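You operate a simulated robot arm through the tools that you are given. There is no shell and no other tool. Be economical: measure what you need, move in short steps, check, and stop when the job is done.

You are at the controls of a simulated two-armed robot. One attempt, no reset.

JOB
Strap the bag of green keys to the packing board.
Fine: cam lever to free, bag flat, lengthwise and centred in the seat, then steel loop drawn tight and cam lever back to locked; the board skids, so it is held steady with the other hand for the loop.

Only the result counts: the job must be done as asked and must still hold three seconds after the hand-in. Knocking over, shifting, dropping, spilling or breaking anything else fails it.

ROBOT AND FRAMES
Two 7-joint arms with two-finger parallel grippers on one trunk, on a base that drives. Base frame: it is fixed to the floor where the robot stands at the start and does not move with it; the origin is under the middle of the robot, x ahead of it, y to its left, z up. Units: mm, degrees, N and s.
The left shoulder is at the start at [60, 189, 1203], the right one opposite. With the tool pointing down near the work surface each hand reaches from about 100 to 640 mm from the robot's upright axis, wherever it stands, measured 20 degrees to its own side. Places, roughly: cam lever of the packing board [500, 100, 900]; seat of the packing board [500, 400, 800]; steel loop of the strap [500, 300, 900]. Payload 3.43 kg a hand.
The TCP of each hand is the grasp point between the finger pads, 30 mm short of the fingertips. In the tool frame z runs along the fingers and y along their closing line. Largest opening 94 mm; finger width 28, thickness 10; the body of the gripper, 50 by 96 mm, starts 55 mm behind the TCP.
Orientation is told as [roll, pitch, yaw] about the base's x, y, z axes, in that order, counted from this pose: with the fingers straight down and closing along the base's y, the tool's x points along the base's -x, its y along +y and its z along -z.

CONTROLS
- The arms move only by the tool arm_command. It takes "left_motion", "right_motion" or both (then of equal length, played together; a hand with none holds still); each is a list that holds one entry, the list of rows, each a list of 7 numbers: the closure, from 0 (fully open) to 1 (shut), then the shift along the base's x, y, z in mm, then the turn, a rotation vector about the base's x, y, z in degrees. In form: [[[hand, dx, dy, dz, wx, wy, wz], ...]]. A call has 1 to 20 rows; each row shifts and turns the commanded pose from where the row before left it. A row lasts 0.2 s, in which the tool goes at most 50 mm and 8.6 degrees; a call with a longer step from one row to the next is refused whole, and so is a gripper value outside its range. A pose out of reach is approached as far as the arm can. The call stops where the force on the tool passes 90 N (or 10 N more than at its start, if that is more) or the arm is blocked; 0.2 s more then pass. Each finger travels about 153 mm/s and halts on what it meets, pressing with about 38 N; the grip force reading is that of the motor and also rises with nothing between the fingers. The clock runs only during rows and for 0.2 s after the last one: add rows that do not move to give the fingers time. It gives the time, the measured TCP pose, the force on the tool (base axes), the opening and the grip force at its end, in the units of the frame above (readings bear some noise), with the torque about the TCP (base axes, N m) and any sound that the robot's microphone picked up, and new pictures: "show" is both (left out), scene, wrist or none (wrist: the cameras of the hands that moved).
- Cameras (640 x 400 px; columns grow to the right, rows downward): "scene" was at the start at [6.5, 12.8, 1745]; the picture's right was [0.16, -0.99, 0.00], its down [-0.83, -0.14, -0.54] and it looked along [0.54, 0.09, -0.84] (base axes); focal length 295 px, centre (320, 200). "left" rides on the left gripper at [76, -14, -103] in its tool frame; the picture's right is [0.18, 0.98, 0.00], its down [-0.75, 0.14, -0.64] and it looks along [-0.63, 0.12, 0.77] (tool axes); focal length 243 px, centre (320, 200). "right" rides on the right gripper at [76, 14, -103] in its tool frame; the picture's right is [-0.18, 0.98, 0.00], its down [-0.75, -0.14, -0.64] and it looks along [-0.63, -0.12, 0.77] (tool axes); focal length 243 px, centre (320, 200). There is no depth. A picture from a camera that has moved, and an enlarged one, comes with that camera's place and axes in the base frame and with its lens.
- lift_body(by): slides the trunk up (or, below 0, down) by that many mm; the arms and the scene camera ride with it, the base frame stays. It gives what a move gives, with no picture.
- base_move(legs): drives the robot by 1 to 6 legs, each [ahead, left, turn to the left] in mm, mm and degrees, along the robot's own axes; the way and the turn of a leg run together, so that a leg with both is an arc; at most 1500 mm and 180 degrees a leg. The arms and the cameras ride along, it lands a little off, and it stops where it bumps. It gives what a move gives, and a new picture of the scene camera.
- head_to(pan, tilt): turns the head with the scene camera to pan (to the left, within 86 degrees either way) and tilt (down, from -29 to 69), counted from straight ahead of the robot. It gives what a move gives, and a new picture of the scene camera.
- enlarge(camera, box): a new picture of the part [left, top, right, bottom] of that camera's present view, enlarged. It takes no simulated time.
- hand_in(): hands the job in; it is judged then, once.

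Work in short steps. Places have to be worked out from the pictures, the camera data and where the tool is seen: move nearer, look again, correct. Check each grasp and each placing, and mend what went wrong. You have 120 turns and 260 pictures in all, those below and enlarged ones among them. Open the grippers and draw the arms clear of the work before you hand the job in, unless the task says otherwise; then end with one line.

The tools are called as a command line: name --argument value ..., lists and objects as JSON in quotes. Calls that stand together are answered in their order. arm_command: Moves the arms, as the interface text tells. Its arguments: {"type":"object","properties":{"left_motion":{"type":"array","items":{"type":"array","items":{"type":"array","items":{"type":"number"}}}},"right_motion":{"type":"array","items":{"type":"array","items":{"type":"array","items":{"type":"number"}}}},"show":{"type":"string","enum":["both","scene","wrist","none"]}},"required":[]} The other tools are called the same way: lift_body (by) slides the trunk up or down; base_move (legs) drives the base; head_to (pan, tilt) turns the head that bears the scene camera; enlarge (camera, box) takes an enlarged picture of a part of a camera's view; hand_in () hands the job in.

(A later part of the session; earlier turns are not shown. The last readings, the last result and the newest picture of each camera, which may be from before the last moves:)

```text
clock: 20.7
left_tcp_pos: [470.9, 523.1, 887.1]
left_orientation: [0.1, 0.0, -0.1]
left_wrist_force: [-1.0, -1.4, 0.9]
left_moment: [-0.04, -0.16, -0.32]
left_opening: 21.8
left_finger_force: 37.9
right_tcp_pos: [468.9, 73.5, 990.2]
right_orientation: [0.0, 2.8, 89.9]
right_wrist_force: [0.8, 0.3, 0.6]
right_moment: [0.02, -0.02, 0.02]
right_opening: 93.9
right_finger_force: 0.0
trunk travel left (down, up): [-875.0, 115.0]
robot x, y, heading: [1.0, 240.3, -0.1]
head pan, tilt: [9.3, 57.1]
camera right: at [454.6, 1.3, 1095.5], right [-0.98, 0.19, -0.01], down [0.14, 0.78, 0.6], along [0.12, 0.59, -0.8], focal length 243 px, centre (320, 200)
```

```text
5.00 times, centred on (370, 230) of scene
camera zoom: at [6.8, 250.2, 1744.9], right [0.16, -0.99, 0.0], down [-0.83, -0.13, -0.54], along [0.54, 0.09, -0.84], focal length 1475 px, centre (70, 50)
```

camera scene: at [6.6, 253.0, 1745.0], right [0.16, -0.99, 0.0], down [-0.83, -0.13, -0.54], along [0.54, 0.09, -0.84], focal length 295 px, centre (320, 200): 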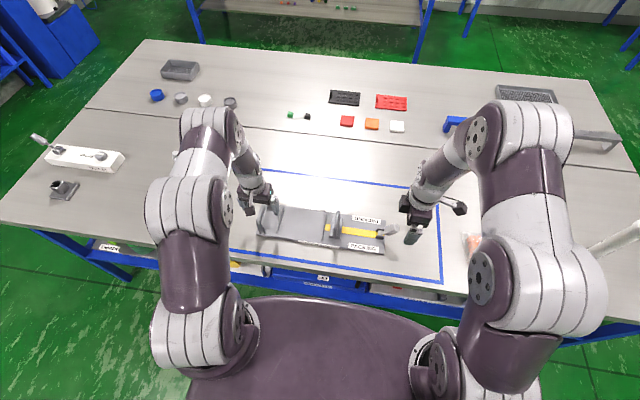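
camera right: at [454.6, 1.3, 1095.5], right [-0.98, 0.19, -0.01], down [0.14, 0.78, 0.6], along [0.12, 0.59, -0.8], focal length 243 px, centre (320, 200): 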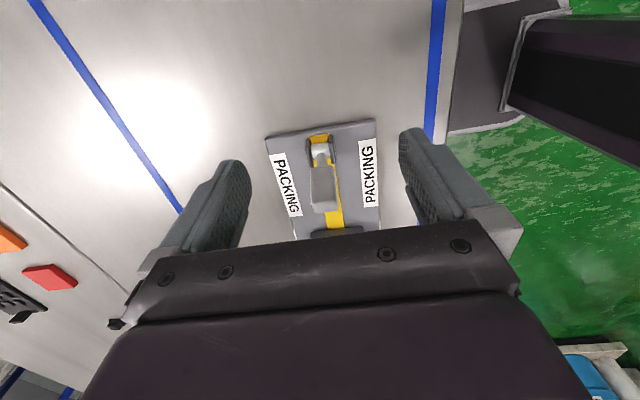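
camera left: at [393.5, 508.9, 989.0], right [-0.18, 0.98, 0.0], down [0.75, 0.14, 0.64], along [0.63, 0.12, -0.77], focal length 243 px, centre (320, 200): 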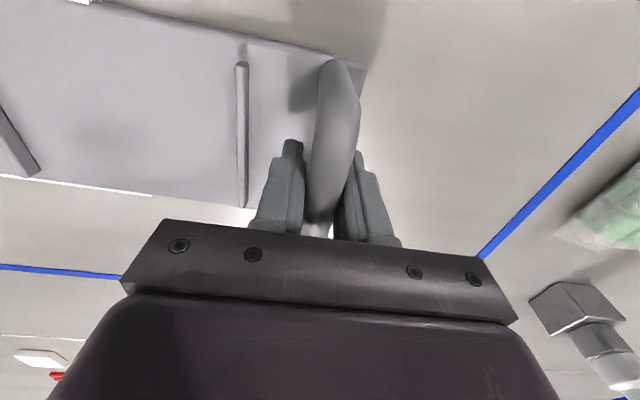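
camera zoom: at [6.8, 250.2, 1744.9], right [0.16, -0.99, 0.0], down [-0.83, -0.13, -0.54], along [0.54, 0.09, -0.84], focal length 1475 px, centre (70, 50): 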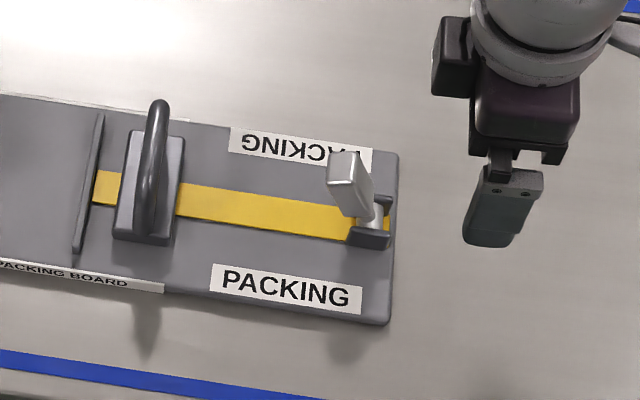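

The lever leans about 27° toward +y now. I check whether this is its end stop by pushing it gently with closed fingers.

arm_command --right_motion '[[[0.4, 15, 5, -20, 0, 0, 0], [0.8, 0, 0, -25, 0, 0, 0], [1, 0, 0, -25, 0, 0, 0], [1, 0, 0, -20, 0, 0, 0], [1, 0, 12, 0, 0, 0, 0], [1, 0, 10, 0, 0, 0, 0], [1, 0, 6, 0, 0, 0, 0], [1, 0, 6, 0, 0, 0, 0]]]' --show "none"

enlarge --camera "scene" --box '[320, 190, 420, 270]'

```text
clock: 22.5
left_tcp_pos: [470.9, 524.0, 887.5]
left_orientation: [0.0, 0.0, -0.1]
left_wrist_force: [-0.5, 0.8, -0.3]
left_moment: [-0.01, -0.08, -0.36]
left_opening: 22.0
left_finger_force: 38.2
right_tcp_pos: [484.1, 114.3, 900.8]
right_orientation: [0.0, 3.1, 90.0]
right_wrist_force: [0.6, -1.3, 0.5]
right_moment: [-0.06, 0.01, -0.02]
right_opening: 0.0
right_finger_force: 33.6
trunk travel left (down, up): [-875.0, 115.0]
robot x, y, heading: [-1.7, 240.7, -0.3]
head pan, tilt: [9.3, 57.1]
```

```text
5.00 times, centred on (370, 230) of scene
camera zoom: at [6.7, 252.9, 1745.0], right [0.16, -0.99, 0.0], down [-0.83, -0.13, -0.54], along [0.54, 0.09, -0.84], focal length 1475 px, centre (70, 50)
```

zoom: 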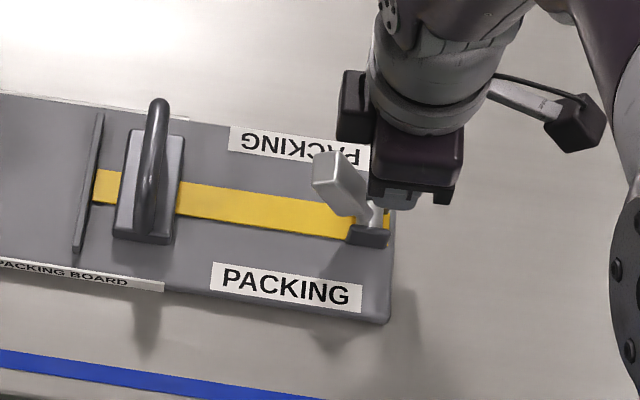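

It still moves freely; I push further.

arm_command --right_motion '[[[1, 0, 8, 0, 0, 0, 0], [1, 0, 8, -3, 0, 0, 0], [1, 0, 8, -4, 0, 0, 0], [1, 0, 6, -4, 0, 0, 0]]]' --show "none"

enlarge --camera "scene" --box '[320, 190, 420, 270]'

```text
clock: 23.2
left_tcp_pos: [471.3, 529.7, 888.4]
left_orientation: [0.2, -0.6, 0.0]
left_wrist_force: [-3.0, 30.7, -0.4]
left_moment: [-0.37, 0.28, -0.95]
left_opening: 22.1
left_finger_force: 37.6
right_tcp_pos: [485.3, 124.0, 901.3]
right_orientation: [0.1, 3.3, 89.8]
right_wrist_force: [0.1, -33.2, 14.4]
right_moment: [-0.86, 0.05, 0.18]
right_opening: 0.0
right_finger_force: 33.5
trunk travel left (down, up): [-875.0, 115.0]
robot x, y, heading: [-0.2, 241.0, -0.1]
head pan, tilt: [9.3, 57.1]
stopped in row 3 (right hand): the force on the tool passed its limit (the readings are from after the stop); the commanded pose is now the measured one
```

```text
5.00 times, centred on (370, 230) of scene
camera zoom: at [4.8, 254.0, 1745.1], right [0.16, -0.99, 0.0], down [-0.83, -0.13, -0.54], along [0.54, 0.09, -0.84], focal length 1475 px, centre (70, 50)
```

zoom: 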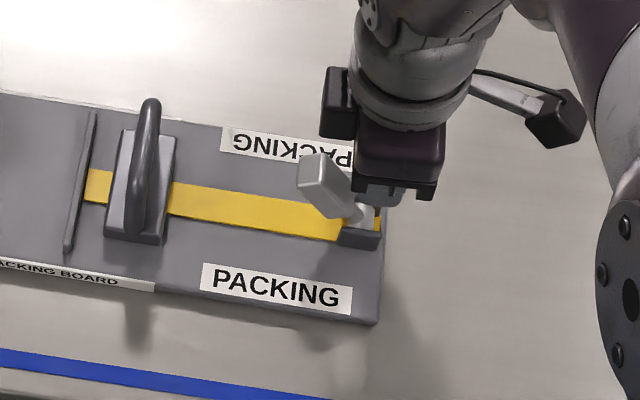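

The lever hit its stop at about 45° on the +y side: free. The board was pushed ~6 mm to +y. I retract the right hand and release the handle.

arm_command --left_motion '[[[0.7, 0, 0, 0, 0, 0, 0], [0.3, 0, 0, 0, 0, 0, 0], [0, 0, 0, 0, 0, 0, 0], [0, 0, 0, 20, 0, 0, 0], [0, 0, 0, 40, 0, 0, 0], [0, 0, 0, 40, 0, 0, 0], [0, -20, 0, 20, 0, 0, 0], [0, -20, 0, 0, 0, 0, 0]]]' --right_motion '[[[1, 0, -20, 0, 0, 0, 0], [1, 0, -10, 20, 0, 0, 0], [1, 0, -10, 40, 0, 0, 0], [1, 0, 0, 40, 0, 0, 0], [0.5, 0, 0, 40, 0, 0, -5], [0, -20, 0, 0, 0, 0, -8], [0, -30, 0, 0, 0, 0, -8], [0, -30, 0, 0, 0, 0, -8]]]' --show "none"

enlarge --camera "scene" --box '[220, 170, 420, 280]'

```text
clock: 25.0
left_tcp_pos: [431.5, 527.7, 1009.8]
left_orientation: [0.2, -0.4, 0.1]
left_wrist_force: [0.4, 0.3, 0.1]
left_moment: [0.02, 0.0, 0.02]
left_opening: 94.2
left_finger_force: 0.1
right_tcp_pos: [404.9, 86.0, 1040.5]
right_orientation: [0.0, 3.2, 60.8]
right_wrist_force: [0.1, 0.2, 0.0]
right_moment: [-0.02, -0.05, -0.02]
right_opening: 93.9
right_finger_force: 0.1
trunk travel left (down, up): [-875.0, 115.0]
robot x, y, heading: [-1.4, 236.8, -0.1]
head pan, tilt: [9.3, 57.1]
```

```text
3.20 times, centred on (320, 225) of scene
camera zoom: at [4.3, 253.1, 1745.0], right [0.16, -0.99, 0.0], down [-0.83, -0.13, -0.54], along [0.54, 0.09, -0.84], focal length 944 px, centre (320, 120)
```

zoom: 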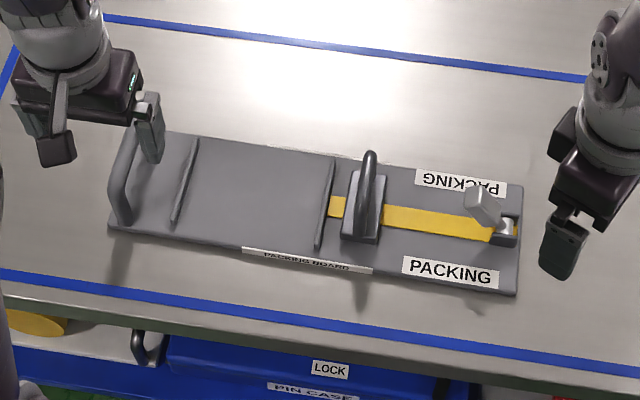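

The lever is free; the seat centre is now about [477, 403]. I drive left to the bag while the left hand then turns to close along x.

base_move --legs '[[0, 340, 0]]'

arm_command --left_motion '[[[0, 0, -10, 0, 0, 0, -8.2], [0, 0, -10, 0, 0, 0, -8.2], [0, 0, 0, 0, 0, 0, -8.2], [0, 0, 0, 0, 0, 0, -8.2], [0, 0, 0, 0, 0, 0, -8.2], [0, 0, 0, 0, 0, 0, -8.2], [0, 0, 0, 0, 0, 0, -8.2], [0, 0, 0, 0, 0, 0, -8.2], [0, 10, 0, 0, 0, 0, -8.2], [0, 10, 0, 0, 0, 0, -8.2], [0, 15, 0, 0, 0, 0, -8.2]]]' --show "both"

enlarge --camera "scene" --box '[210, 130, 430, 280]'

```text
clock: 27.2
left_tcp_pos: [433.1, 869.9, 1008.6]
left_orientation: [0.2, -0.3, 0.1]
left_wrist_force: [0.0, -1.1, 0.1]
left_moment: [-0.01, -0.03, 0.02]
left_opening: 94.1
left_finger_force: 0.0
right_tcp_pos: [405.9, 428.4, 1039.2]
right_orientation: [0.1, 3.2, 60.7]
right_wrist_force: [0.3, 0.0, 0.4]
right_moment: [0.0, -0.03, 0.0]
right_opening: 94.0
right_finger_force: 0.0
trunk travel left (down, up): [-875.0, 115.0]
robot x, y, heading: [0.1, 580.0, -0.3]
head pan, tilt: [9.3, 57.1]
camera scene: at [7.1, 595.1, 1745.0], right [0.16, -0.99, 0.0], down [-0.83, -0.13, -0.54], along [0.54, 0.09, -0.84], focal length 295 px, centre (320, 200)
```

scene: 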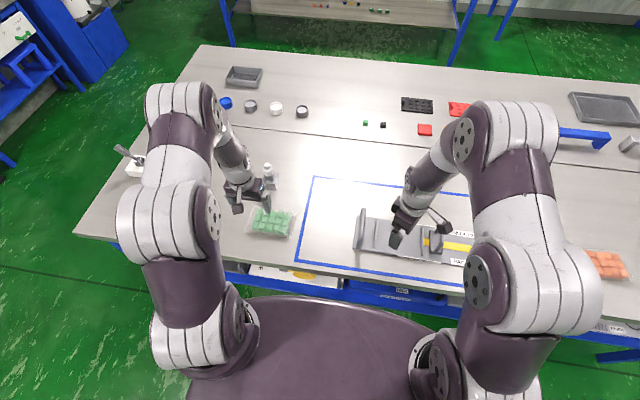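

```text
clock: 29.6
left_tcp_pos: [469.2, 851.1, 1007.8]
left_orientation: [0.2, -0.4, -90.3]
left_wrist_force: [-0.1, -0.1, 0.0]
left_moment: [-0.02, 0.01, -0.01]
left_opening: 94.4
left_finger_force: 0.1
right_tcp_pos: [407.1, 428.5, 1039.5]
right_orientation: [0.1, 3.2, 60.6]
right_wrist_force: [1.7, -0.5, -0.7]
right_moment: [-0.02, 0.0, 0.01]
right_opening: 94.1
right_finger_force: 0.0
trunk travel left (down, up): [-875.0, 115.0]
robot x, y, heading: [2.5, 586.4, -0.2]
head pan, tilt: [9.3, 57.1]
camera scene: at [7.9, 596.4, 1745.0], right [0.16, -0.99, 0.0], down [-0.83, -0.13, -0.54], along [0.54, 0.09, -0.84], focal length 295 px, centre (320, 200)
camera left: at [454.5, 927.8, 1108.8], right [0.98, 0.18, 0.0], down [0.14, -0.75, 0.65], along [0.12, -0.64, -0.76], focal length 243 px, centre (320, 200)
```

scene: 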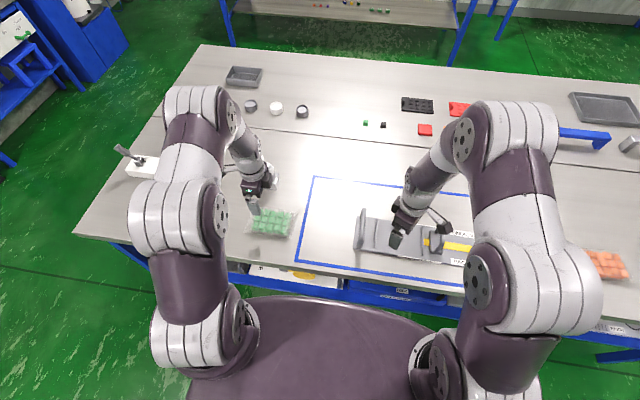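
left: 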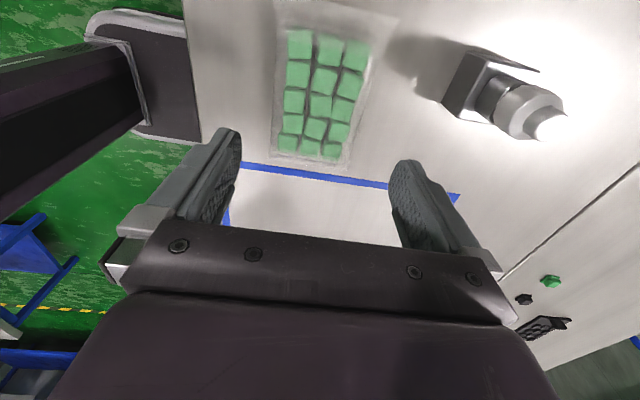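

```text
2.67 times, centred on (320, 205) of scene
camera zoom: at [7.9, 596.4, 1745.0], right [0.16, -0.99, 0.0], down [-0.83, -0.13, -0.54], along [0.54, 0.09, -0.84], focal length 787 px, centre (320, 187)
```

zoom: 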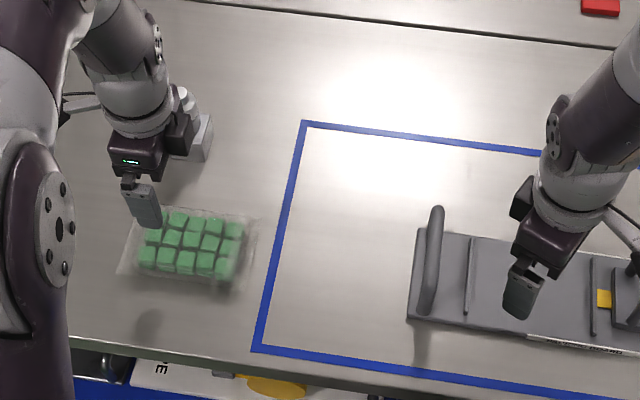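

The bag centre works out at [472, 838], width ~78 mm. I descend over it halfway and check clearance.

arm_command --left_motion '[[[0, 2, -6, -30, 0, 0, 0], [0, 1, -6, -40, 0, 0, 0], [0, 0, -1, -40, 0, 0, 0]]]' --show "wrist"

enlarge --camera "left" --box '[180, 0, 460, 240]'

enlarge --camera "scene" --box '[230, 170, 330, 250]'

```text
clock: 30.4
left_tcp_pos: [472.9, 837.5, 897.4]
left_orientation: [0.2, -0.4, -90.1]
left_wrist_force: [0.5, 0.3, -0.8]
left_moment: [0.01, -0.03, 0.01]
left_opening: 94.1
left_finger_force: 0.1
right_tcp_pos: [406.4, 428.7, 1039.1]
right_orientation: [0.2, 3.3, 60.7]
right_wrist_force: [-0.7, -0.4, -0.1]
right_moment: [0.0, 0.0, -0.02]
right_opening: 94.2
right_finger_force: 0.0
trunk travel left (down, up): [-875.0, 115.0]
robot x, y, heading: [3.4, 583.0, -0.2]
head pan, tilt: [9.3, 57.1]
camera left: at [457.7, 914.6, 998.2], right [0.98, 0.18, 0.0], down [0.14, -0.75, 0.65], along [0.12, -0.64, -0.76], focal length 243 px, centre (320, 200)
```

left: 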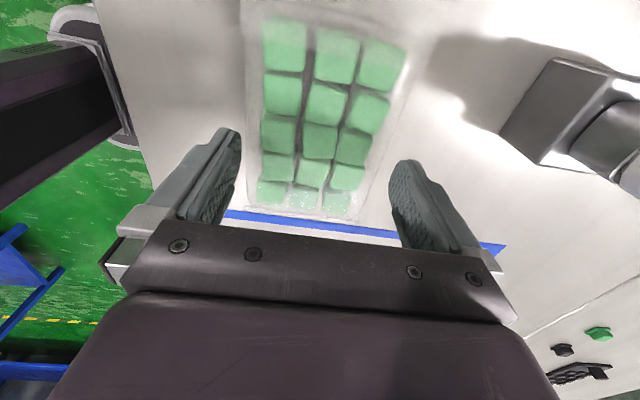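

```text
1.67 times, centred on (320, 120) of left
camera zoom: at [457.7, 914.6, 998.2], right [0.98, 0.18, 0.0], down [0.14, -0.75, 0.65], along [0.12, -0.64, -0.76], focal length 404 px, centre (320, 333)
```

zoom: 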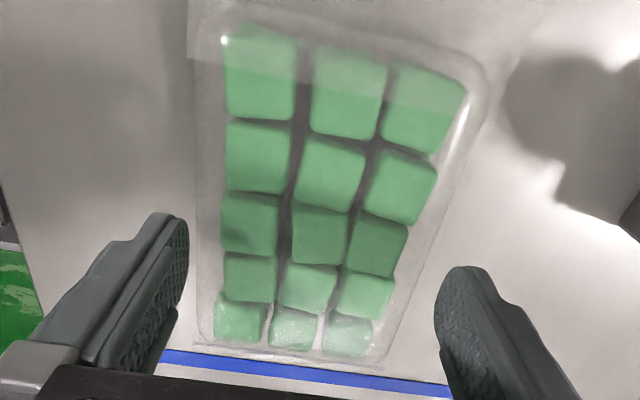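

```text
5.00 times, centred on (280, 210) of scene
camera zoom: at [8.0, 596.9, 1745.0], right [0.16, -0.99, 0.0], down [-0.83, -0.13, -0.54], along [0.54, 0.09, -0.84], focal length 1475 px, centre (520, 150)
```

zoom: 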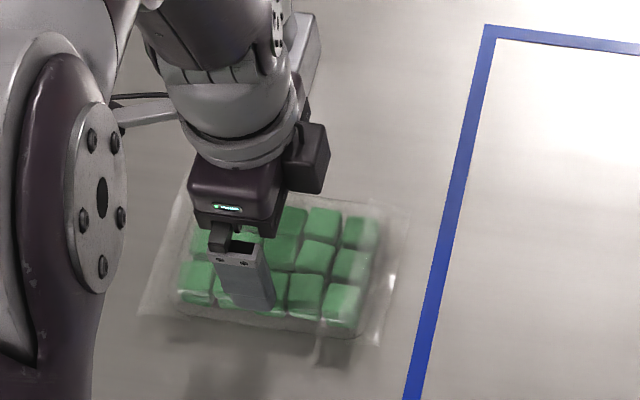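

The bag fits between the fingers (about 84–88 mm). I descend the remaining 42 mm slowly.

arm_command --left_motion '[[[0, 0, 0, -12, 0, 0, 0], [0, 0, 0, -10, 0, 0, 0], [0, 0, 0, -10, 0, 0, 0], [0, 0, 0, -10, 0, 0, 0]]]' --show "none"

enlarge --camera "left" --box '[180, 0, 460, 240]'

enlarge --camera "scene" --box '[230, 170, 330, 250]'

```text
clock: 31.1
left_tcp_pos: [473.8, 837.0, 884.9]
left_orientation: [1.3, 0.1, -90.2]
left_wrist_force: [-19.6, -1.7, 75.9]
left_moment: [-0.05, 4.51, 0.19]
left_opening: 94.2
left_finger_force: 0.2
right_tcp_pos: [401.0, 427.0, 1041.5]
right_orientation: [-0.2, 2.9, 60.8]
right_wrist_force: [0.0, 0.8, 0.4]
right_moment: [-0.03, 0.02, 0.01]
right_opening: 93.9
right_finger_force: 0.1
trunk travel left (down, up): [-875.0, 115.0]
robot x, y, heading: [1.7, 582.2, 0.2]
head pan, tilt: [9.3, 57.1]
stopped in row 3 (left hand): the force on the tool passed its limit (the readings are from after the stop); the commanded pose is now the measured one
```

```text
1.67 times, centred on (320, 120) of left
camera zoom: at [457.4, 913.8, 986.2], right [0.98, 0.18, 0.02], down [0.13, -0.75, 0.65], along [0.13, -0.63, -0.76], focal length 404 px, centre (320, 333)
```

zoom: 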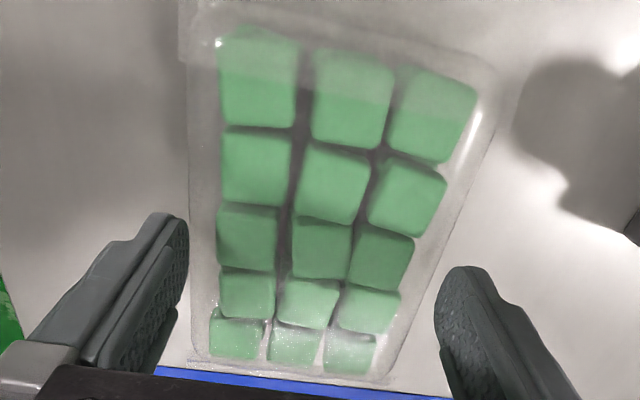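

```text
5.00 times, centred on (280, 210) of scene
camera zoom: at [-3.9, 590.8, 1746.0], right [0.16, -0.99, 0.0], down [-0.83, -0.13, -0.55], along [0.54, 0.09, -0.84], focal length 1475 px, centre (520, 150)
```

zoom: 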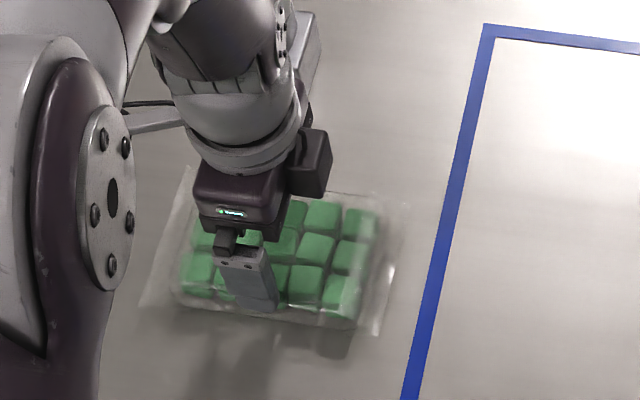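

One finger touched the bag's edge; the moment suggests the near (-x) finger. I back up, correct the tilt, shift 3 mm to -x, and try again slowly.

arm_command --left_motion '[[[0, 0, 0, 12, 0, 1.2, 0], [0, -3, 0, 0, 0, 0, 0], [0, 0, 0, 0, 0, 0, 0], [0, 0, 0, -6, 0, 0, 0], [0, 0, 0, -4, 0, 0, 0], [0, 0, 0, -3, 0, 0, 0]]]' --show "none"

```text
clock: 32.5
left_tcp_pos: [476.4, 840.1, 884.5]
left_orientation: [0.7, 0.0, -90.2]
left_wrist_force: [4.4, 10.4, 78.6]
left_moment: [0.32, 3.69, -0.5]
left_opening: 91.0
left_finger_force: 0.0
right_tcp_pos: [401.2, 426.4, 1043.0]
right_orientation: [-0.1, 2.8, 60.8]
right_wrist_force: [0.4, 0.5, 0.3]
right_moment: [0.0, -0.02, -0.02]
right_opening: 94.1
right_finger_force: 0.1
trunk travel left (down, up): [-875.0, 115.0]
robot x, y, heading: [-3.5, 582.5, 0.2]
head pan, tilt: [9.3, 57.1]
```

arm_command --left_motion '[[[0, 0, 0, 20, 0, 0.6, 0], [0, 0, 0, 30, 0, 0, 0], [0, 0, 0, 0, 0, 0, 0]]]' --show "none"

enlarge --camera "left" --box '[180, 0, 460, 240]'

enlarge --camera "scene" --box '[230, 170, 330, 250]'

```text
clock: 33.4
left_tcp_pos: [475.6, 840.4, 926.6]
left_orientation: [-1.0, -0.2, -90.1]
left_wrist_force: [-0.5, 0.4, 1.0]
left_moment: [0.0, -0.03, 0.0]
left_opening: 94.0
left_finger_force: 0.0
right_tcp_pos: [407.5, 430.3, 1039.3]
right_orientation: [0.1, 3.2, 60.9]
right_wrist_force: [0.0, -0.9, 0.5]
right_moment: [0.0, -0.01, 0.0]
right_opening: 93.8
right_finger_force: 0.1
trunk travel left (down, up): [-875.0, 115.0]
robot x, y, heading: [1.6, 580.5, -0.2]
head pan, tilt: [9.3, 57.1]
```

```text
1.67 times, centred on (320, 120) of left
camera zoom: at [462.5, 916.2, 1027.1], right [0.98, 0.18, -0.02], down [0.15, -0.75, 0.64], along [0.1, -0.63, -0.77], focal length 404 px, centre (320, 333)
```

zoom: 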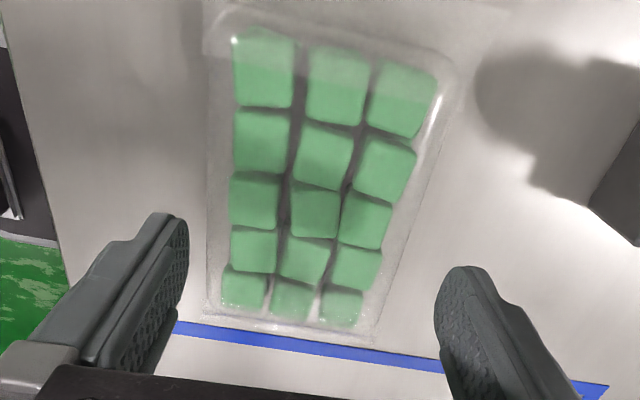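

```text
5.00 times, centred on (280, 210) of scene
camera zoom: at [7.8, 596.7, 1744.8], right [0.16, -0.99, 0.0], down [-0.83, -0.13, -0.54], along [0.54, 0.09, -0.84], focal length 1475 px, centre (520, 150)
```

zoom: 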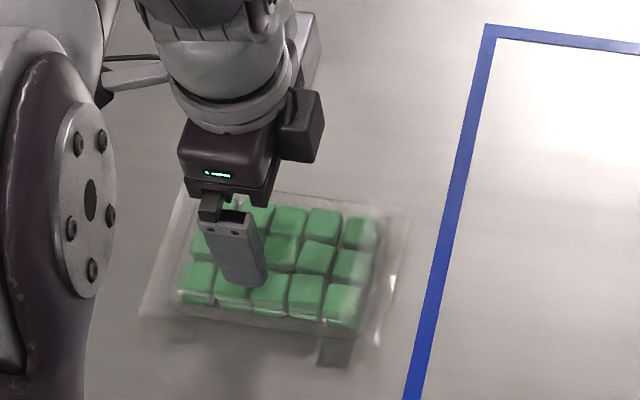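

enlarge --camera "left" --box '[255, 0, 395, 155]'

enlarge --camera "scene" --box '[245, 200, 305, 245]'

```text
2.58 times, centred on (325, 78) of left
camera zoom: at [462.5, 916.2, 1027.1], right [0.98, 0.18, -0.02], down [0.15, -0.75, 0.64], along [0.1, -0.63, -0.77], focal length 626 px, centre (307, 516)
```

zoom: 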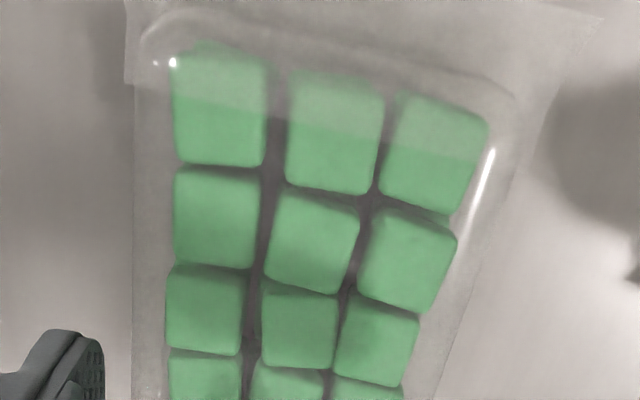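

```text
8.89 times, centred on (275, 222) of scene
camera zoom: at [7.8, 596.7, 1744.8], right [0.16, -0.99, 0.0], down [-0.83, -0.13, -0.54], along [0.54, 0.09, -0.84], focal length 2622 px, centre (720, 0)
```

zoom: 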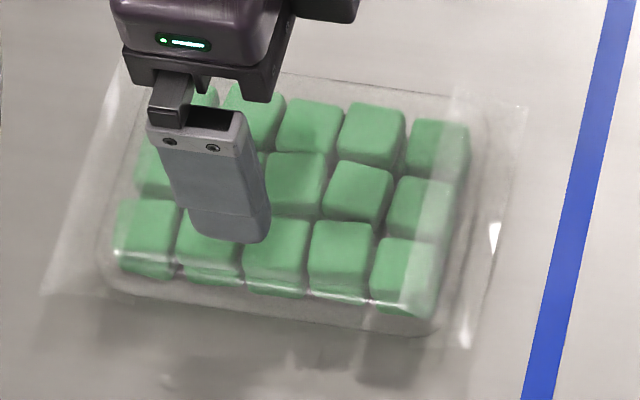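

The finger-plane projection says the bag sits about 8 mm nearer to me than assumed. I shift to x≈467, level the hand, and lower in fine steps.

arm_command --left_motion '[[[0, -5, 0, -10, 0, -1, 0], [0, -4, -1, -14, 0, 0, 0], [0, 0, 0, -12, 0, 0, 0], [0, 0, 0, -3, 0, 0, 0], [0, 0, 0, -3, 0, 0, 0], [0, 0, 0, 0, 0, 0, 0]]]' --show "wrist"

```text
clock: 34.8
left_tcp_pos: [466.2, 838.6, 885.6]
left_orientation: [0.1, -0.2, -90.0]
left_wrist_force: [1.4, 0.3, 2.0]
left_moment: [0.01, -0.11, 0.02]
left_opening: 93.7
left_finger_force: 0.0
right_tcp_pos: [406.7, 429.8, 1039.8]
right_orientation: [0.1, 3.3, 60.8]
right_wrist_force: [-0.2, 0.6, 1.0]
right_moment: [-0.03, 0.01, -0.02]
right_opening: 94.3
right_finger_force: 0.2
trunk travel left (down, up): [-875.0, 115.0]
robot x, y, heading: [0.3, 583.1, 0.0]
head pan, tilt: [9.3, 57.1]
camera left: at [451.5, 915.1, 985.8], right [0.98, 0.18, 0.0], down [0.14, -0.75, 0.65], along [0.12, -0.63, -0.76], focal length 243 px, centre (320, 200)
```

left: 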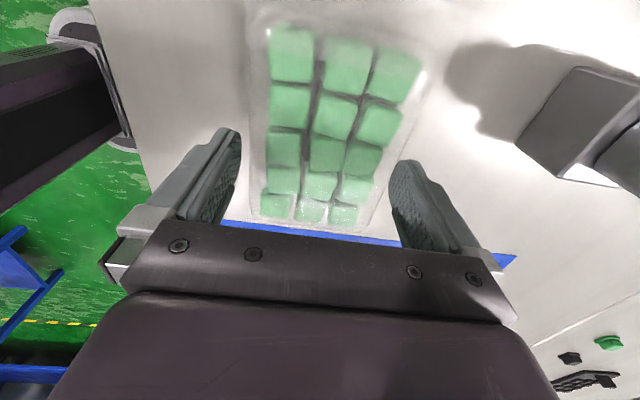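

arm_command --left_motion '[[[0, 0, 0, -3, 0, 0, 0], [0, 0, 0, 0, 0, 0, 0]]]' --show "none"

```text
clock: 35.4
left_tcp_pos: [465.8, 839.2, 883.7]
left_orientation: [0.5, -0.1, -90.2]
left_wrist_force: [-0.8, 3.3, 22.8]
left_moment: [0.13, -1.1, 0.01]
left_opening: 93.8
left_finger_force: 0.0
right_tcp_pos: [405.1, 428.2, 1040.7]
right_orientation: [0.0, 3.1, 60.9]
right_wrist_force: [-0.1, -0.9, -1.4]
right_moment: [-0.01, 0.07, 0.03]
right_opening: 94.1
right_finger_force: 0.1
trunk travel left (down, up): [-875.0, 115.0]
robot x, y, heading: [0.1, 583.9, -0.2]
head pan, tilt: [9.3, 57.1]
```

Now the far finger touches (moment reversed), so the bag's middle is between: about x = 470. I rise a little, shift +4 and retry.

arm_command --left_motion '[[[0, 0, 0, 6, 0, 0, 0], [0, 3.8, 0, 0, 0, 0, 0], [0, 0, 0, 0, 0, 0, 0], [0, 0, 0, -4, 0, 0, 0], [0, 0, 0, -3, 0, 0, 0], [0, 0, 0, -3, 0, 0, 0], [0, 0, 0, 0, 0, 0, 0]]]' --show "none"

```text
clock: 37.0
left_tcp_pos: [467.2, 838.3, 884.3]
left_orientation: [1.1, 0.1, -90.2]
left_wrist_force: [0.1, 11.3, 87.6]
left_moment: [0.37, 4.22, -0.49]
left_opening: 93.2
left_finger_force: 0.0
right_tcp_pos: [401.2, 428.0, 1042.0]
right_orientation: [-0.2, 2.8, 60.8]
right_wrist_force: [0.0, 0.9, 0.1]
right_moment: [0.02, -0.02, -0.05]
right_opening: 94.0
right_finger_force: 0.0
trunk travel left (down, up): [-875.0, 115.0]
robot x, y, heading: [0.8, 586.9, -0.2]
head pan, tilt: [9.3, 57.1]
```

arm_command --left_motion '[[[0, -1, 0, 10, 0, 0, 0], [0, 0, 0, 20, 0, 0, 0], [0, 0, 0, 0, 0, 0, 0]]]' --show "none"

enlarge --camera "left" --box '[240, 0, 440, 125]'

enlarge --camera "left" --box '[200, 100, 440, 250]'

```text
clock: 37.8
left_tcp_pos: [468.0, 838.6, 908.6]
left_orientation: [0.0, -0.1, -90.1]
left_wrist_force: [-1.2, -0.2, 0.2]
left_moment: [-0.01, 0.0, -0.03]
left_opening: 94.2
left_finger_force: 0.0
right_tcp_pos: [407.1, 427.4, 1038.8]
right_orientation: [0.1, 3.2, 60.8]
right_wrist_force: [0.3, -0.9, 0.7]
right_moment: [-0.01, -0.01, -0.02]
right_opening: 93.7
right_finger_force: 0.1
trunk travel left (down, up): [-875.0, 115.0]
robot x, y, heading: [3.4, 579.9, 0.1]
head pan, tilt: [9.3, 57.1]
```

```text
3.20 times, centred on (340, 62) of left
camera zoom: at [452.4, 915.1, 1007.4], right [0.98, 0.18, 0.0], down [0.14, -0.75, 0.65], along [0.12, -0.63, -0.76], focal length 776 px, centre (256, 640)
```

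zoom: 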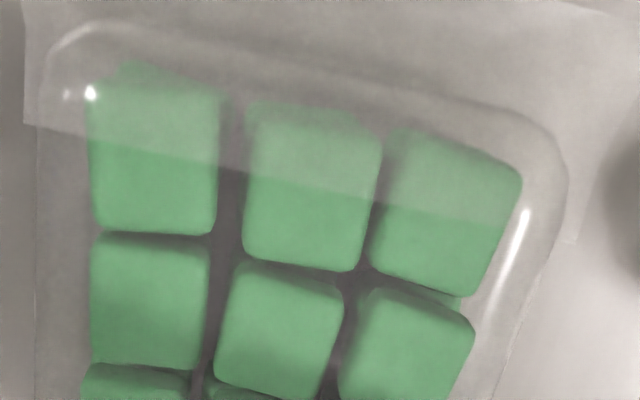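

```text
2.67 times, centred on (320, 175) of left
camera zoom: at [452.4, 915.1, 1007.4], right [0.98, 0.18, 0.0], down [0.14, -0.75, 0.65], along [0.12, -0.63, -0.76], focal length 647 px, centre (320, 267)
```

zoom: 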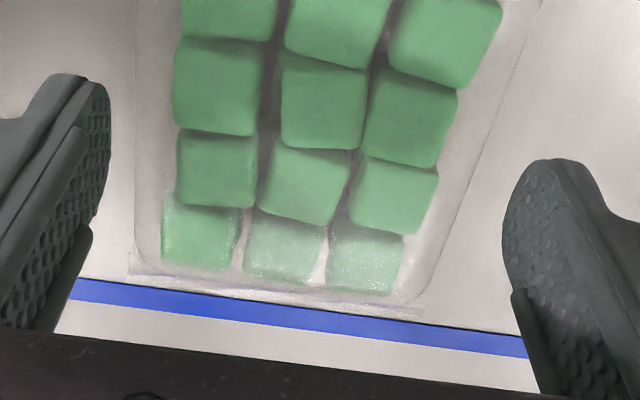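

The view puts the bag's sides at about x 419–512, so its middle is nearer 465.5. I try there in fine steps.

arm_command --left_motion '[[[0, -3, 0, -16, 0, 0, 0], [0, 0, 0, -6, 0, 0, 0], [0, 0, 0, -3, 0, 0, 0], [0, 0, 0, -3, 0, 0, 0], [0, 0, 0, 0, 0, 0, 0]]]' --show "none"

```text
clock: 39.0
left_tcp_pos: [466.1, 839.4, 885.3]
left_orientation: [0.6, 0.0, -90.2]
left_wrist_force: [-3.0, 10.1, 58.0]
left_moment: [0.4, 2.89, -0.44]
left_opening: 94.0
left_finger_force: 0.0
right_tcp_pos: [402.1, 428.9, 1041.4]
right_orientation: [-0.1, 3.0, 60.9]
right_wrist_force: [0.3, 0.0, -0.3]
right_moment: [-0.01, 0.0, 0.0]
right_opening: 94.2
right_finger_force: 0.1
trunk travel left (down, up): [-875.0, 115.0]
robot x, y, heading: [-2.8, 583.0, -0.1]
head pan, tilt: [9.3, 57.1]
```

The bag is as wide as the full finger opening (touch on both sides within a millimetre), so one-hand side grasp will not go. I will squeeze it lengthwise between the two hands instead: first raise the left hand and drive to face the bag.

arm_command --left_motion '[[[0, 0, 0, 20, 0, 0, 0], [0, 0, 20, 40, 0, 0, 0], [0, 0, 30, 40, 0, 0, 0], [0, 0, 30, 0, 0, 0, 0]]]' --right_motion '[[[0, 0, 0, 0, 0, 0, 8.4], [0, 0, 0, 0, 0, 0, 8.4], [0, 0, 0, 0, 0, 0, 8.4], [0, 0, 0, 0, 3.2, 0, 4]]]' --show "none"

base_move --legs '[[0, 255, 0]]'

enlarge --camera "scene" --box '[300, 160, 420, 250]'

enlarge --camera "right" --box '[0, 0, 640, 400]'

```text
clock: 40.0
left_tcp_pos: [468.2, 917.4, 979.8]
left_orientation: [-0.1, -0.3, -90.2]
left_wrist_force: [0.3, -0.1, -0.3]
left_moment: [-0.03, -0.01, 0.0]
left_opening: 94.0
left_finger_force: 0.1
right_tcp_pos: [407.9, 429.1, 1040.2]
right_orientation: [0.3, 0.1, 90.1]
right_wrist_force: [0.4, 0.1, 0.5]
right_moment: [0.0, 0.01, 0.0]
right_opening: 94.0
right_finger_force: 0.1
trunk travel left (down, up): [-875.0, 115.0]
robot x, y, heading: [-0.7, 582.5, -0.2]
head pan, tilt: [9.3, 57.1]
```

```text
clock: 41.8
left_tcp_pos: [466.6, 1172.7, 978.6]
left_orientation: [0.0, -0.2, -90.0]
left_wrist_force: [0.1, -0.9, -0.1]
left_moment: [-0.02, 0.0, 0.04]
left_opening: 93.8
left_finger_force: 0.0
right_tcp_pos: [408.0, 684.3, 1039.5]
right_orientation: [0.1, 0.0, 90.1]
right_wrist_force: [-0.3, 0.8, -0.5]
right_moment: [0.01, -0.01, -0.02]
right_opening: 93.7
right_finger_force: 0.0
trunk travel left (down, up): [-875.0, 115.0]
robot x, y, heading: [4.5, 841.1, 0.0]
head pan, tilt: [9.3, 57.1]
camera scene: at [7.5, 850.4, 1745.0], right [0.16, -0.99, 0.0], down [-0.83, -0.13, -0.54], along [0.54, 0.09, -0.84], focal length 295 px, centre (320, 200)
```

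scene: 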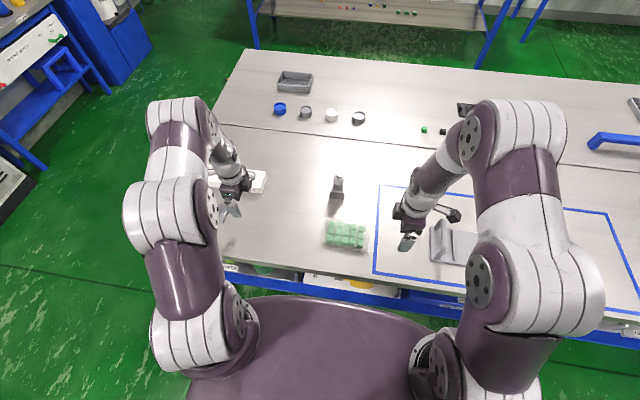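

```text
4.44 times, centred on (360, 205) of scene
camera zoom: at [7.5, 850.4, 1745.0], right [0.16, -0.99, 0.0], down [-0.83, -0.13, -0.54], along [0.54, 0.09, -0.84], focal length 1311 px, centre (142, 178)
```

zoom: 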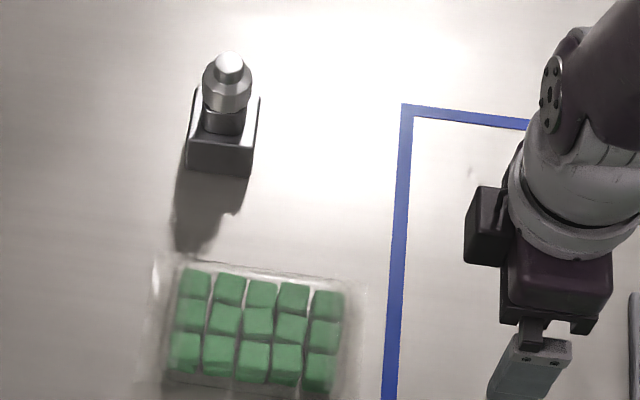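

```text
1.00 times, centred on (320, 200) of right
camera zoom: at [393.7, 607.2, 1141.0], right [-0.98, 0.18, 0.0], down [0.14, 0.75, 0.64], along [0.11, 0.63, -0.77], focal length 243 px, centre (320, 200)
```

zoom: 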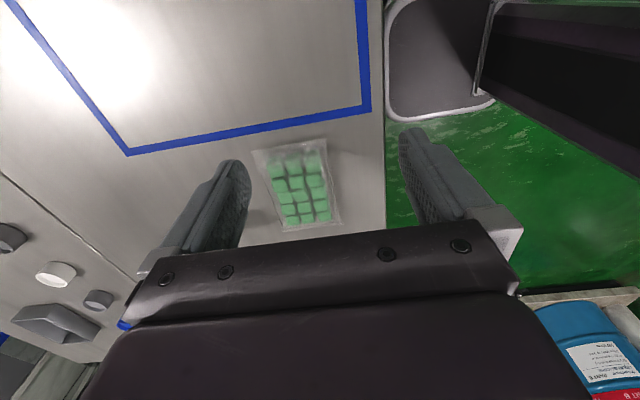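

enlarge --camera "scene" --box '[310, 205, 390, 260]'

enlarge --camera "right" --box '[230, 120, 370, 240]'

```text
7.27 times, centred on (350, 232) of scene
camera zoom: at [7.5, 850.4, 1745.0], right [0.16, -0.99, 0.0], down [-0.83, -0.13, -0.54], along [0.54, 0.09, -0.84], focal length 2146 px, centre (102, -36)
```

zoom: 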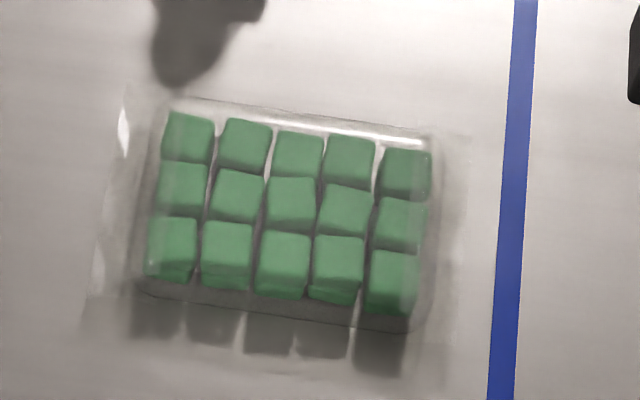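

```text
3.33 times, centred on (300, 180) of right
camera zoom: at [393.7, 607.2, 1141.0], right [-0.98, 0.18, 0.0], down [0.14, 0.75, 0.64], along [0.11, 0.63, -0.77], focal length 809 px, centre (387, 267)
```

zoom: 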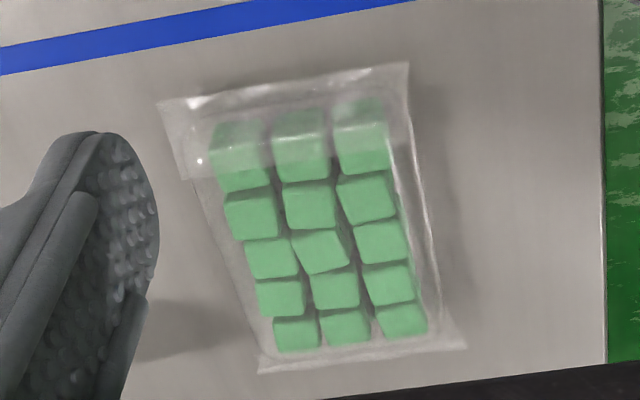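

The bag's pouch spans y 775–903 and x 416–514. I bring both hands, fingers half open and closing along x, to just outside its two ends, well above.

arm_command --left_motion '[[[0.5, 0, -45, 0, 0, 0, 0], [0.5, 0, -45, 0, 0, 0, 0], [0.5, 0, -45, 0, 0, 0, 0], [0.5, 0, -45, 0, 0, 0, 0], [0.5, 0, -40, 0, 0, 0, 0], [0.5, 0, 0, -30, 0, 0, 0], [0.5, 0, 0, -30, 0, 0, 0]]]' --right_motion '[[[0.5, 15, 5, -20, 0, 0, 0], [0.5, 15, 10, -20, 0, 0, 0], [0.5, 14, 10, -20, 0, 0, 0], [0.5, 14, 10, -20, 0, 0, 0], [0.5, 0, 10, -20, 0, 0, 0], [0.5, 0, 6, -10, 0, 0, 0], [0.5, 0, 0, -10, 0, 0, 0]]]' --show "both"

```text
clock: 43.4
left_tcp_pos: [467.1, 953.4, 919.3]
left_orientation: [0.1, -0.2, -89.9]
left_wrist_force: [1.0, -0.2, -0.5]
left_moment: [0.01, 0.0, 0.01]
left_opening: 47.2
left_finger_force: 0.0
right_tcp_pos: [465.8, 735.4, 918.4]
right_orientation: [0.1, 0.0, 90.0]
right_wrist_force: [0.5, 0.7, -0.1]
right_moment: [-0.02, 0.01, -0.02]
right_opening: 46.8
right_finger_force: 0.0
trunk travel left (down, up): [-875.0, 115.0]
robot x, y, heading: [-1.4, 838.0, 0.1]
head pan, tilt: [9.3, 57.1]
camera scene: at [9.1, 851.1, 1745.0], right [0.16, -0.99, 0.0], down [-0.83, -0.14, -0.54], along [0.53, 0.09, -0.84], focal length 295 px, centre (320, 200)
camera right: at [452.7, 658.5, 1020.4], right [-0.98, 0.18, 0.0], down [0.14, 0.75, 0.64], along [0.11, 0.63, -0.77], focal length 243 px, centre (320, 200)
camera left: at [452.7, 1030.2, 1019.6], right [0.98, 0.18, 0.0], down [0.14, -0.75, 0.65], along [0.12, -0.63, -0.76], focal length 243 px, centre (320, 200)
```

scene: 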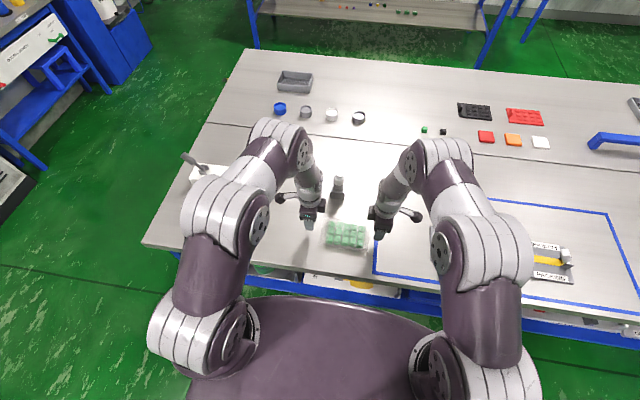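
right: 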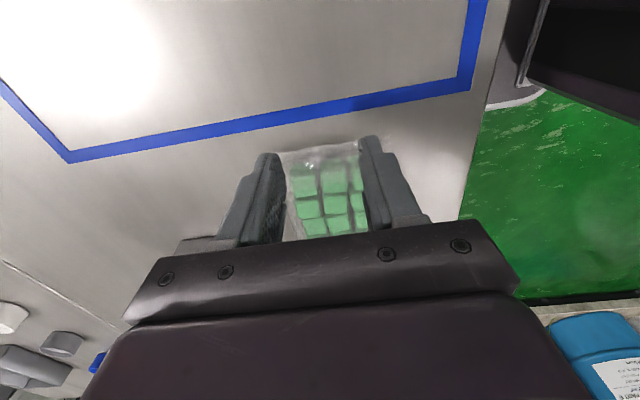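
left: 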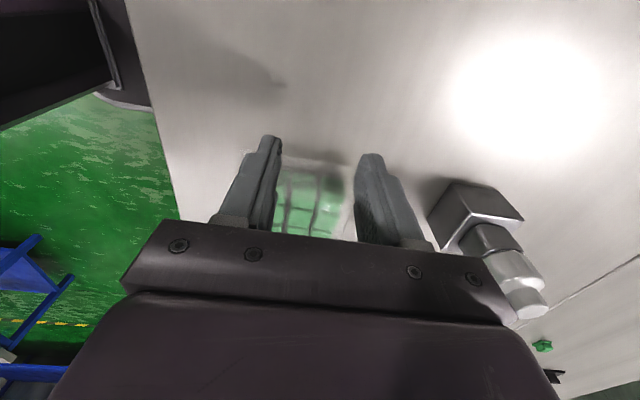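

Both hands are placed clear of the ends. I lower them to tip height ~837 and bring them near the end walls.

arm_command --left_motion '[[[0.5, -1, -5, -20, 0, 0, 0], [0.5, 0, -5, -18, 0, 0, 0], [0.5, 0, -5, -15, 0, 0, 0], [0.5, 0, 0, 0, 0, 0, 0]]]' --right_motion '[[[0.5, 0, 3, -20, 0, 0, 0], [0.5, 0, 2, -18, 0, 0, 0], [0.5, 0, 2, -14, 0, 0, 0], [0.5, 0, 0, 0, 0, 0, 0]]]' --show "none"

enlarge --camera "scene" --box '[290, 190, 400, 260]'

```text
clock: 44.4
left_tcp_pos: [464.7, 939.8, 867.8]
left_orientation: [0.1, -0.1, -90.0]
left_wrist_force: [0.1, -0.2, 0.4]
left_moment: [-0.03, 0.0, 0.01]
left_opening: 46.9
left_finger_force: 0.1
right_tcp_pos: [466.6, 743.0, 867.2]
right_orientation: [0.2, 0.0, 90.1]
right_wrist_force: [-0.9, -0.3, -0.7]
right_moment: [0.02, -0.02, -0.04]
right_opening: 47.2
right_finger_force: 0.0
trunk travel left (down, up): [-875.0, 115.0]
robot x, y, heading: [3.0, 835.7, 0.2]
head pan, tilt: [9.3, 57.1]
```

```text
5.71 times, centred on (345, 225) of scene
camera zoom: at [7.7, 851.8, 1745.0], right [0.16, -0.99, 0.0], down [-0.83, -0.14, -0.54], along [0.54, 0.09, -0.84], focal length 1686 px, centre (177, 57)
```

zoom: 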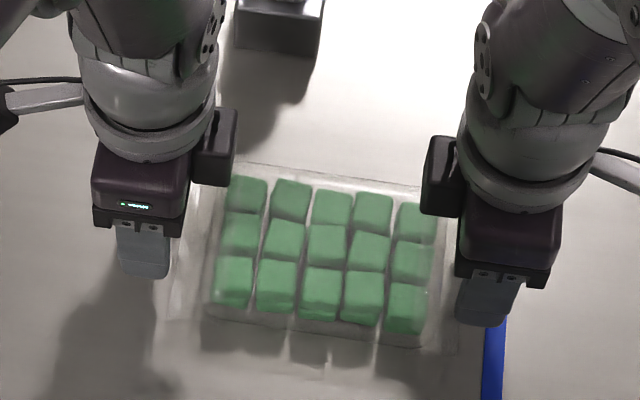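

I close in from both ends in small steps.

arm_command --left_motion '[[[0.5, 1, -8, 0, 0, 0, 0], [0.5, 0, -8, 0, 0, 0, 0], [0.5, 0, -4, 0, 0, 0, 0], [0.5, 0, -2, 0, 0, 0, 0], [0.5, 0, 0, 0, 0, 0, 0]]]' --right_motion '[[[0.5, -1, 6, 0, 0, 0, 0], [0.5, 0, 6, 0, 0, 0, 0], [0.5, 0, 3, 0, 0, 0, 0], [0.5, 0, 2, 0, 0, 0, 0], [0.5, 0, 0, 0, 0, 0, 0]]]' --show "none"

enlarge --camera "scene" --box '[290, 190, 400, 260]'

```text
clock: 45.4
left_tcp_pos: [463.5, 923.4, 866.6]
left_orientation: [-0.4, 0.2, -90.0]
left_wrist_force: [0.1, 4.8, 2.1]
left_moment: [0.05, 0.04, -0.22]
left_opening: 47.4
left_finger_force: 0.0
right_tcp_pos: [462.3, 754.3, 866.8]
right_orientation: [0.7, 0.2, 89.9]
right_wrist_force: [-1.2, -6.1, 2.4]
right_moment: [-0.03, 0.06, 0.16]
right_opening: 47.6
right_finger_force: 0.0
trunk travel left (down, up): [-875.0, 115.0]
robot x, y, heading: [1.9, 835.6, 0.2]
head pan, tilt: [9.3, 57.1]
stopped in row 4 (left hand): the force on the tool passed its limit (the readings are from after the stop); the commanded pose is now the measured one
```

```text
5.71 times, centred on (345, 225) of scene
camera zoom: at [7.6, 851.8, 1744.7], right [0.16, -0.99, 0.0], down [-0.83, -0.14, -0.54], along [0.54, 0.09, -0.84], focal length 1686 px, centre (177, 57)
```

zoom: 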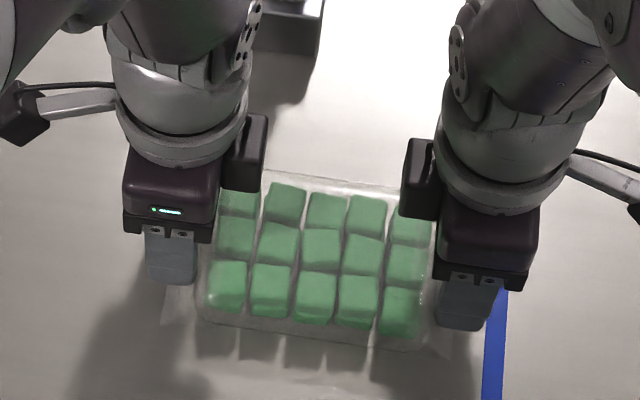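

Contact on both ends (141 mm apart). I add squeeze in half-millimetre steps.

arm_command --left_motion '[[[0.5, 0, -0.7, 0, 0, 0, 0], [0.5, 0, 0, 0, 0, 0, 0]]]' --right_motion '[[[0.5, 0, 0.7, 0, 0, 0, 0], [0.5, 0, 0, 0, 0, 0, 0]]]' --show "none"

```text
clock: 46.0
left_tcp_pos: [462.9, 922.4, 864.4]
left_orientation: [-0.5, 0.0, -89.9]
left_wrist_force: [-0.6, 27.3, 0.7]
left_moment: [0.5, -0.06, -0.33]
left_opening: 47.0
left_finger_force: 0.1
right_tcp_pos: [462.4, 754.0, 867.3]
right_orientation: [0.7, 0.3, 89.9]
right_wrist_force: [0.6, -28.5, -0.2]
right_moment: [-0.53, -0.02, 0.13]
right_opening: 47.3
right_finger_force: 0.6
trunk travel left (down, up): [-875.0, 115.0]
robot x, y, heading: [0.9, 836.6, -0.0]
head pan, tilt: [9.3, 57.1]
```

28 N squeeze, contact at z≈848. I add a bit and lift 12 mm.

arm_command --left_motion '[[[0.5, 0, -0.4, 0, 0, 0, 0], [0.5, 0, 0, 3, 0, 0, 0], [0.5, 0, 0, 4, 0, 0, 0], [0.5, 0, 0, 5, 0, 0, 0], [0.5, 0, 0, 0, 0, 0, 0]]]' --right_motion '[[[0.5, 0, 0.4, 0, 0, 0, 0], [0.5, 0, 0, 3, 0, 0, 0], [0.5, 0, 0, 4, 0, 0, 0], [0.5, 0, 0, 5, 0, 0, 0], [0.5, 0, 0, 0, 0, 0, 0]]]' --show "none"

enlarge --camera "scene" --box '[290, 190, 400, 260]'

enlarge --camera "right" --box '[200, 80, 440, 240]'

```text
clock: 47.2
left_tcp_pos: [463.6, 922.2, 877.7]
left_orientation: [-0.4, 0.1, -89.9]
left_wrist_force: [-1.2, 55.7, -1.6]
left_moment: [1.1, -0.02, -0.65]
left_opening: 47.1
left_finger_force: 0.1
right_tcp_pos: [461.9, 753.9, 878.3]
right_orientation: [0.7, 0.3, 89.8]
right_wrist_force: [1.2, -57.1, -0.3]
right_moment: [-1.06, -0.04, 0.37]
right_opening: 47.4
right_finger_force: 0.2
trunk travel left (down, up): [-875.0, 115.0]
robot x, y, heading: [3.6, 843.0, 0.0]
head pan, tilt: [9.3, 57.1]
```

```text
5.71 times, centred on (345, 225) of scene
camera zoom: at [7.9, 851.7, 1745.0], right [0.16, -0.99, 0.0], down [-0.83, -0.14, -0.54], along [0.54, 0.09, -0.84], focal length 1686 px, centre (177, 57)
```

zoom: 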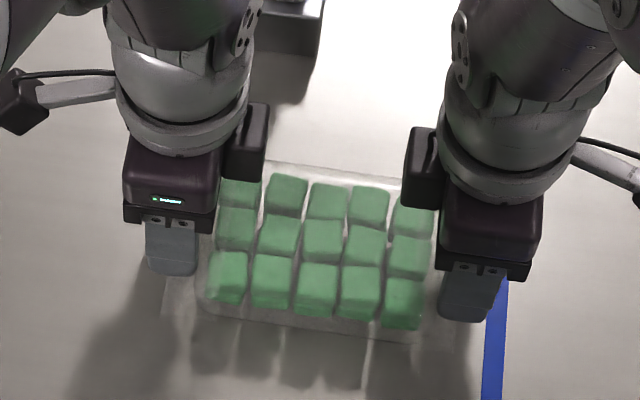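

```text
2.50 times, centred on (320, 160) of right
camera zoom: at [449.1, 678.2, 980.4], right [-0.98, 0.19, 0.01], down [0.15, 0.76, 0.64], along [0.11, 0.63, -0.77], focal length 606 px, centre (320, 300)
```

zoom: 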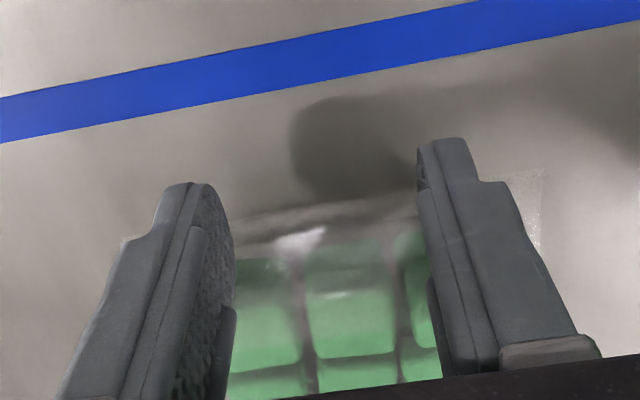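

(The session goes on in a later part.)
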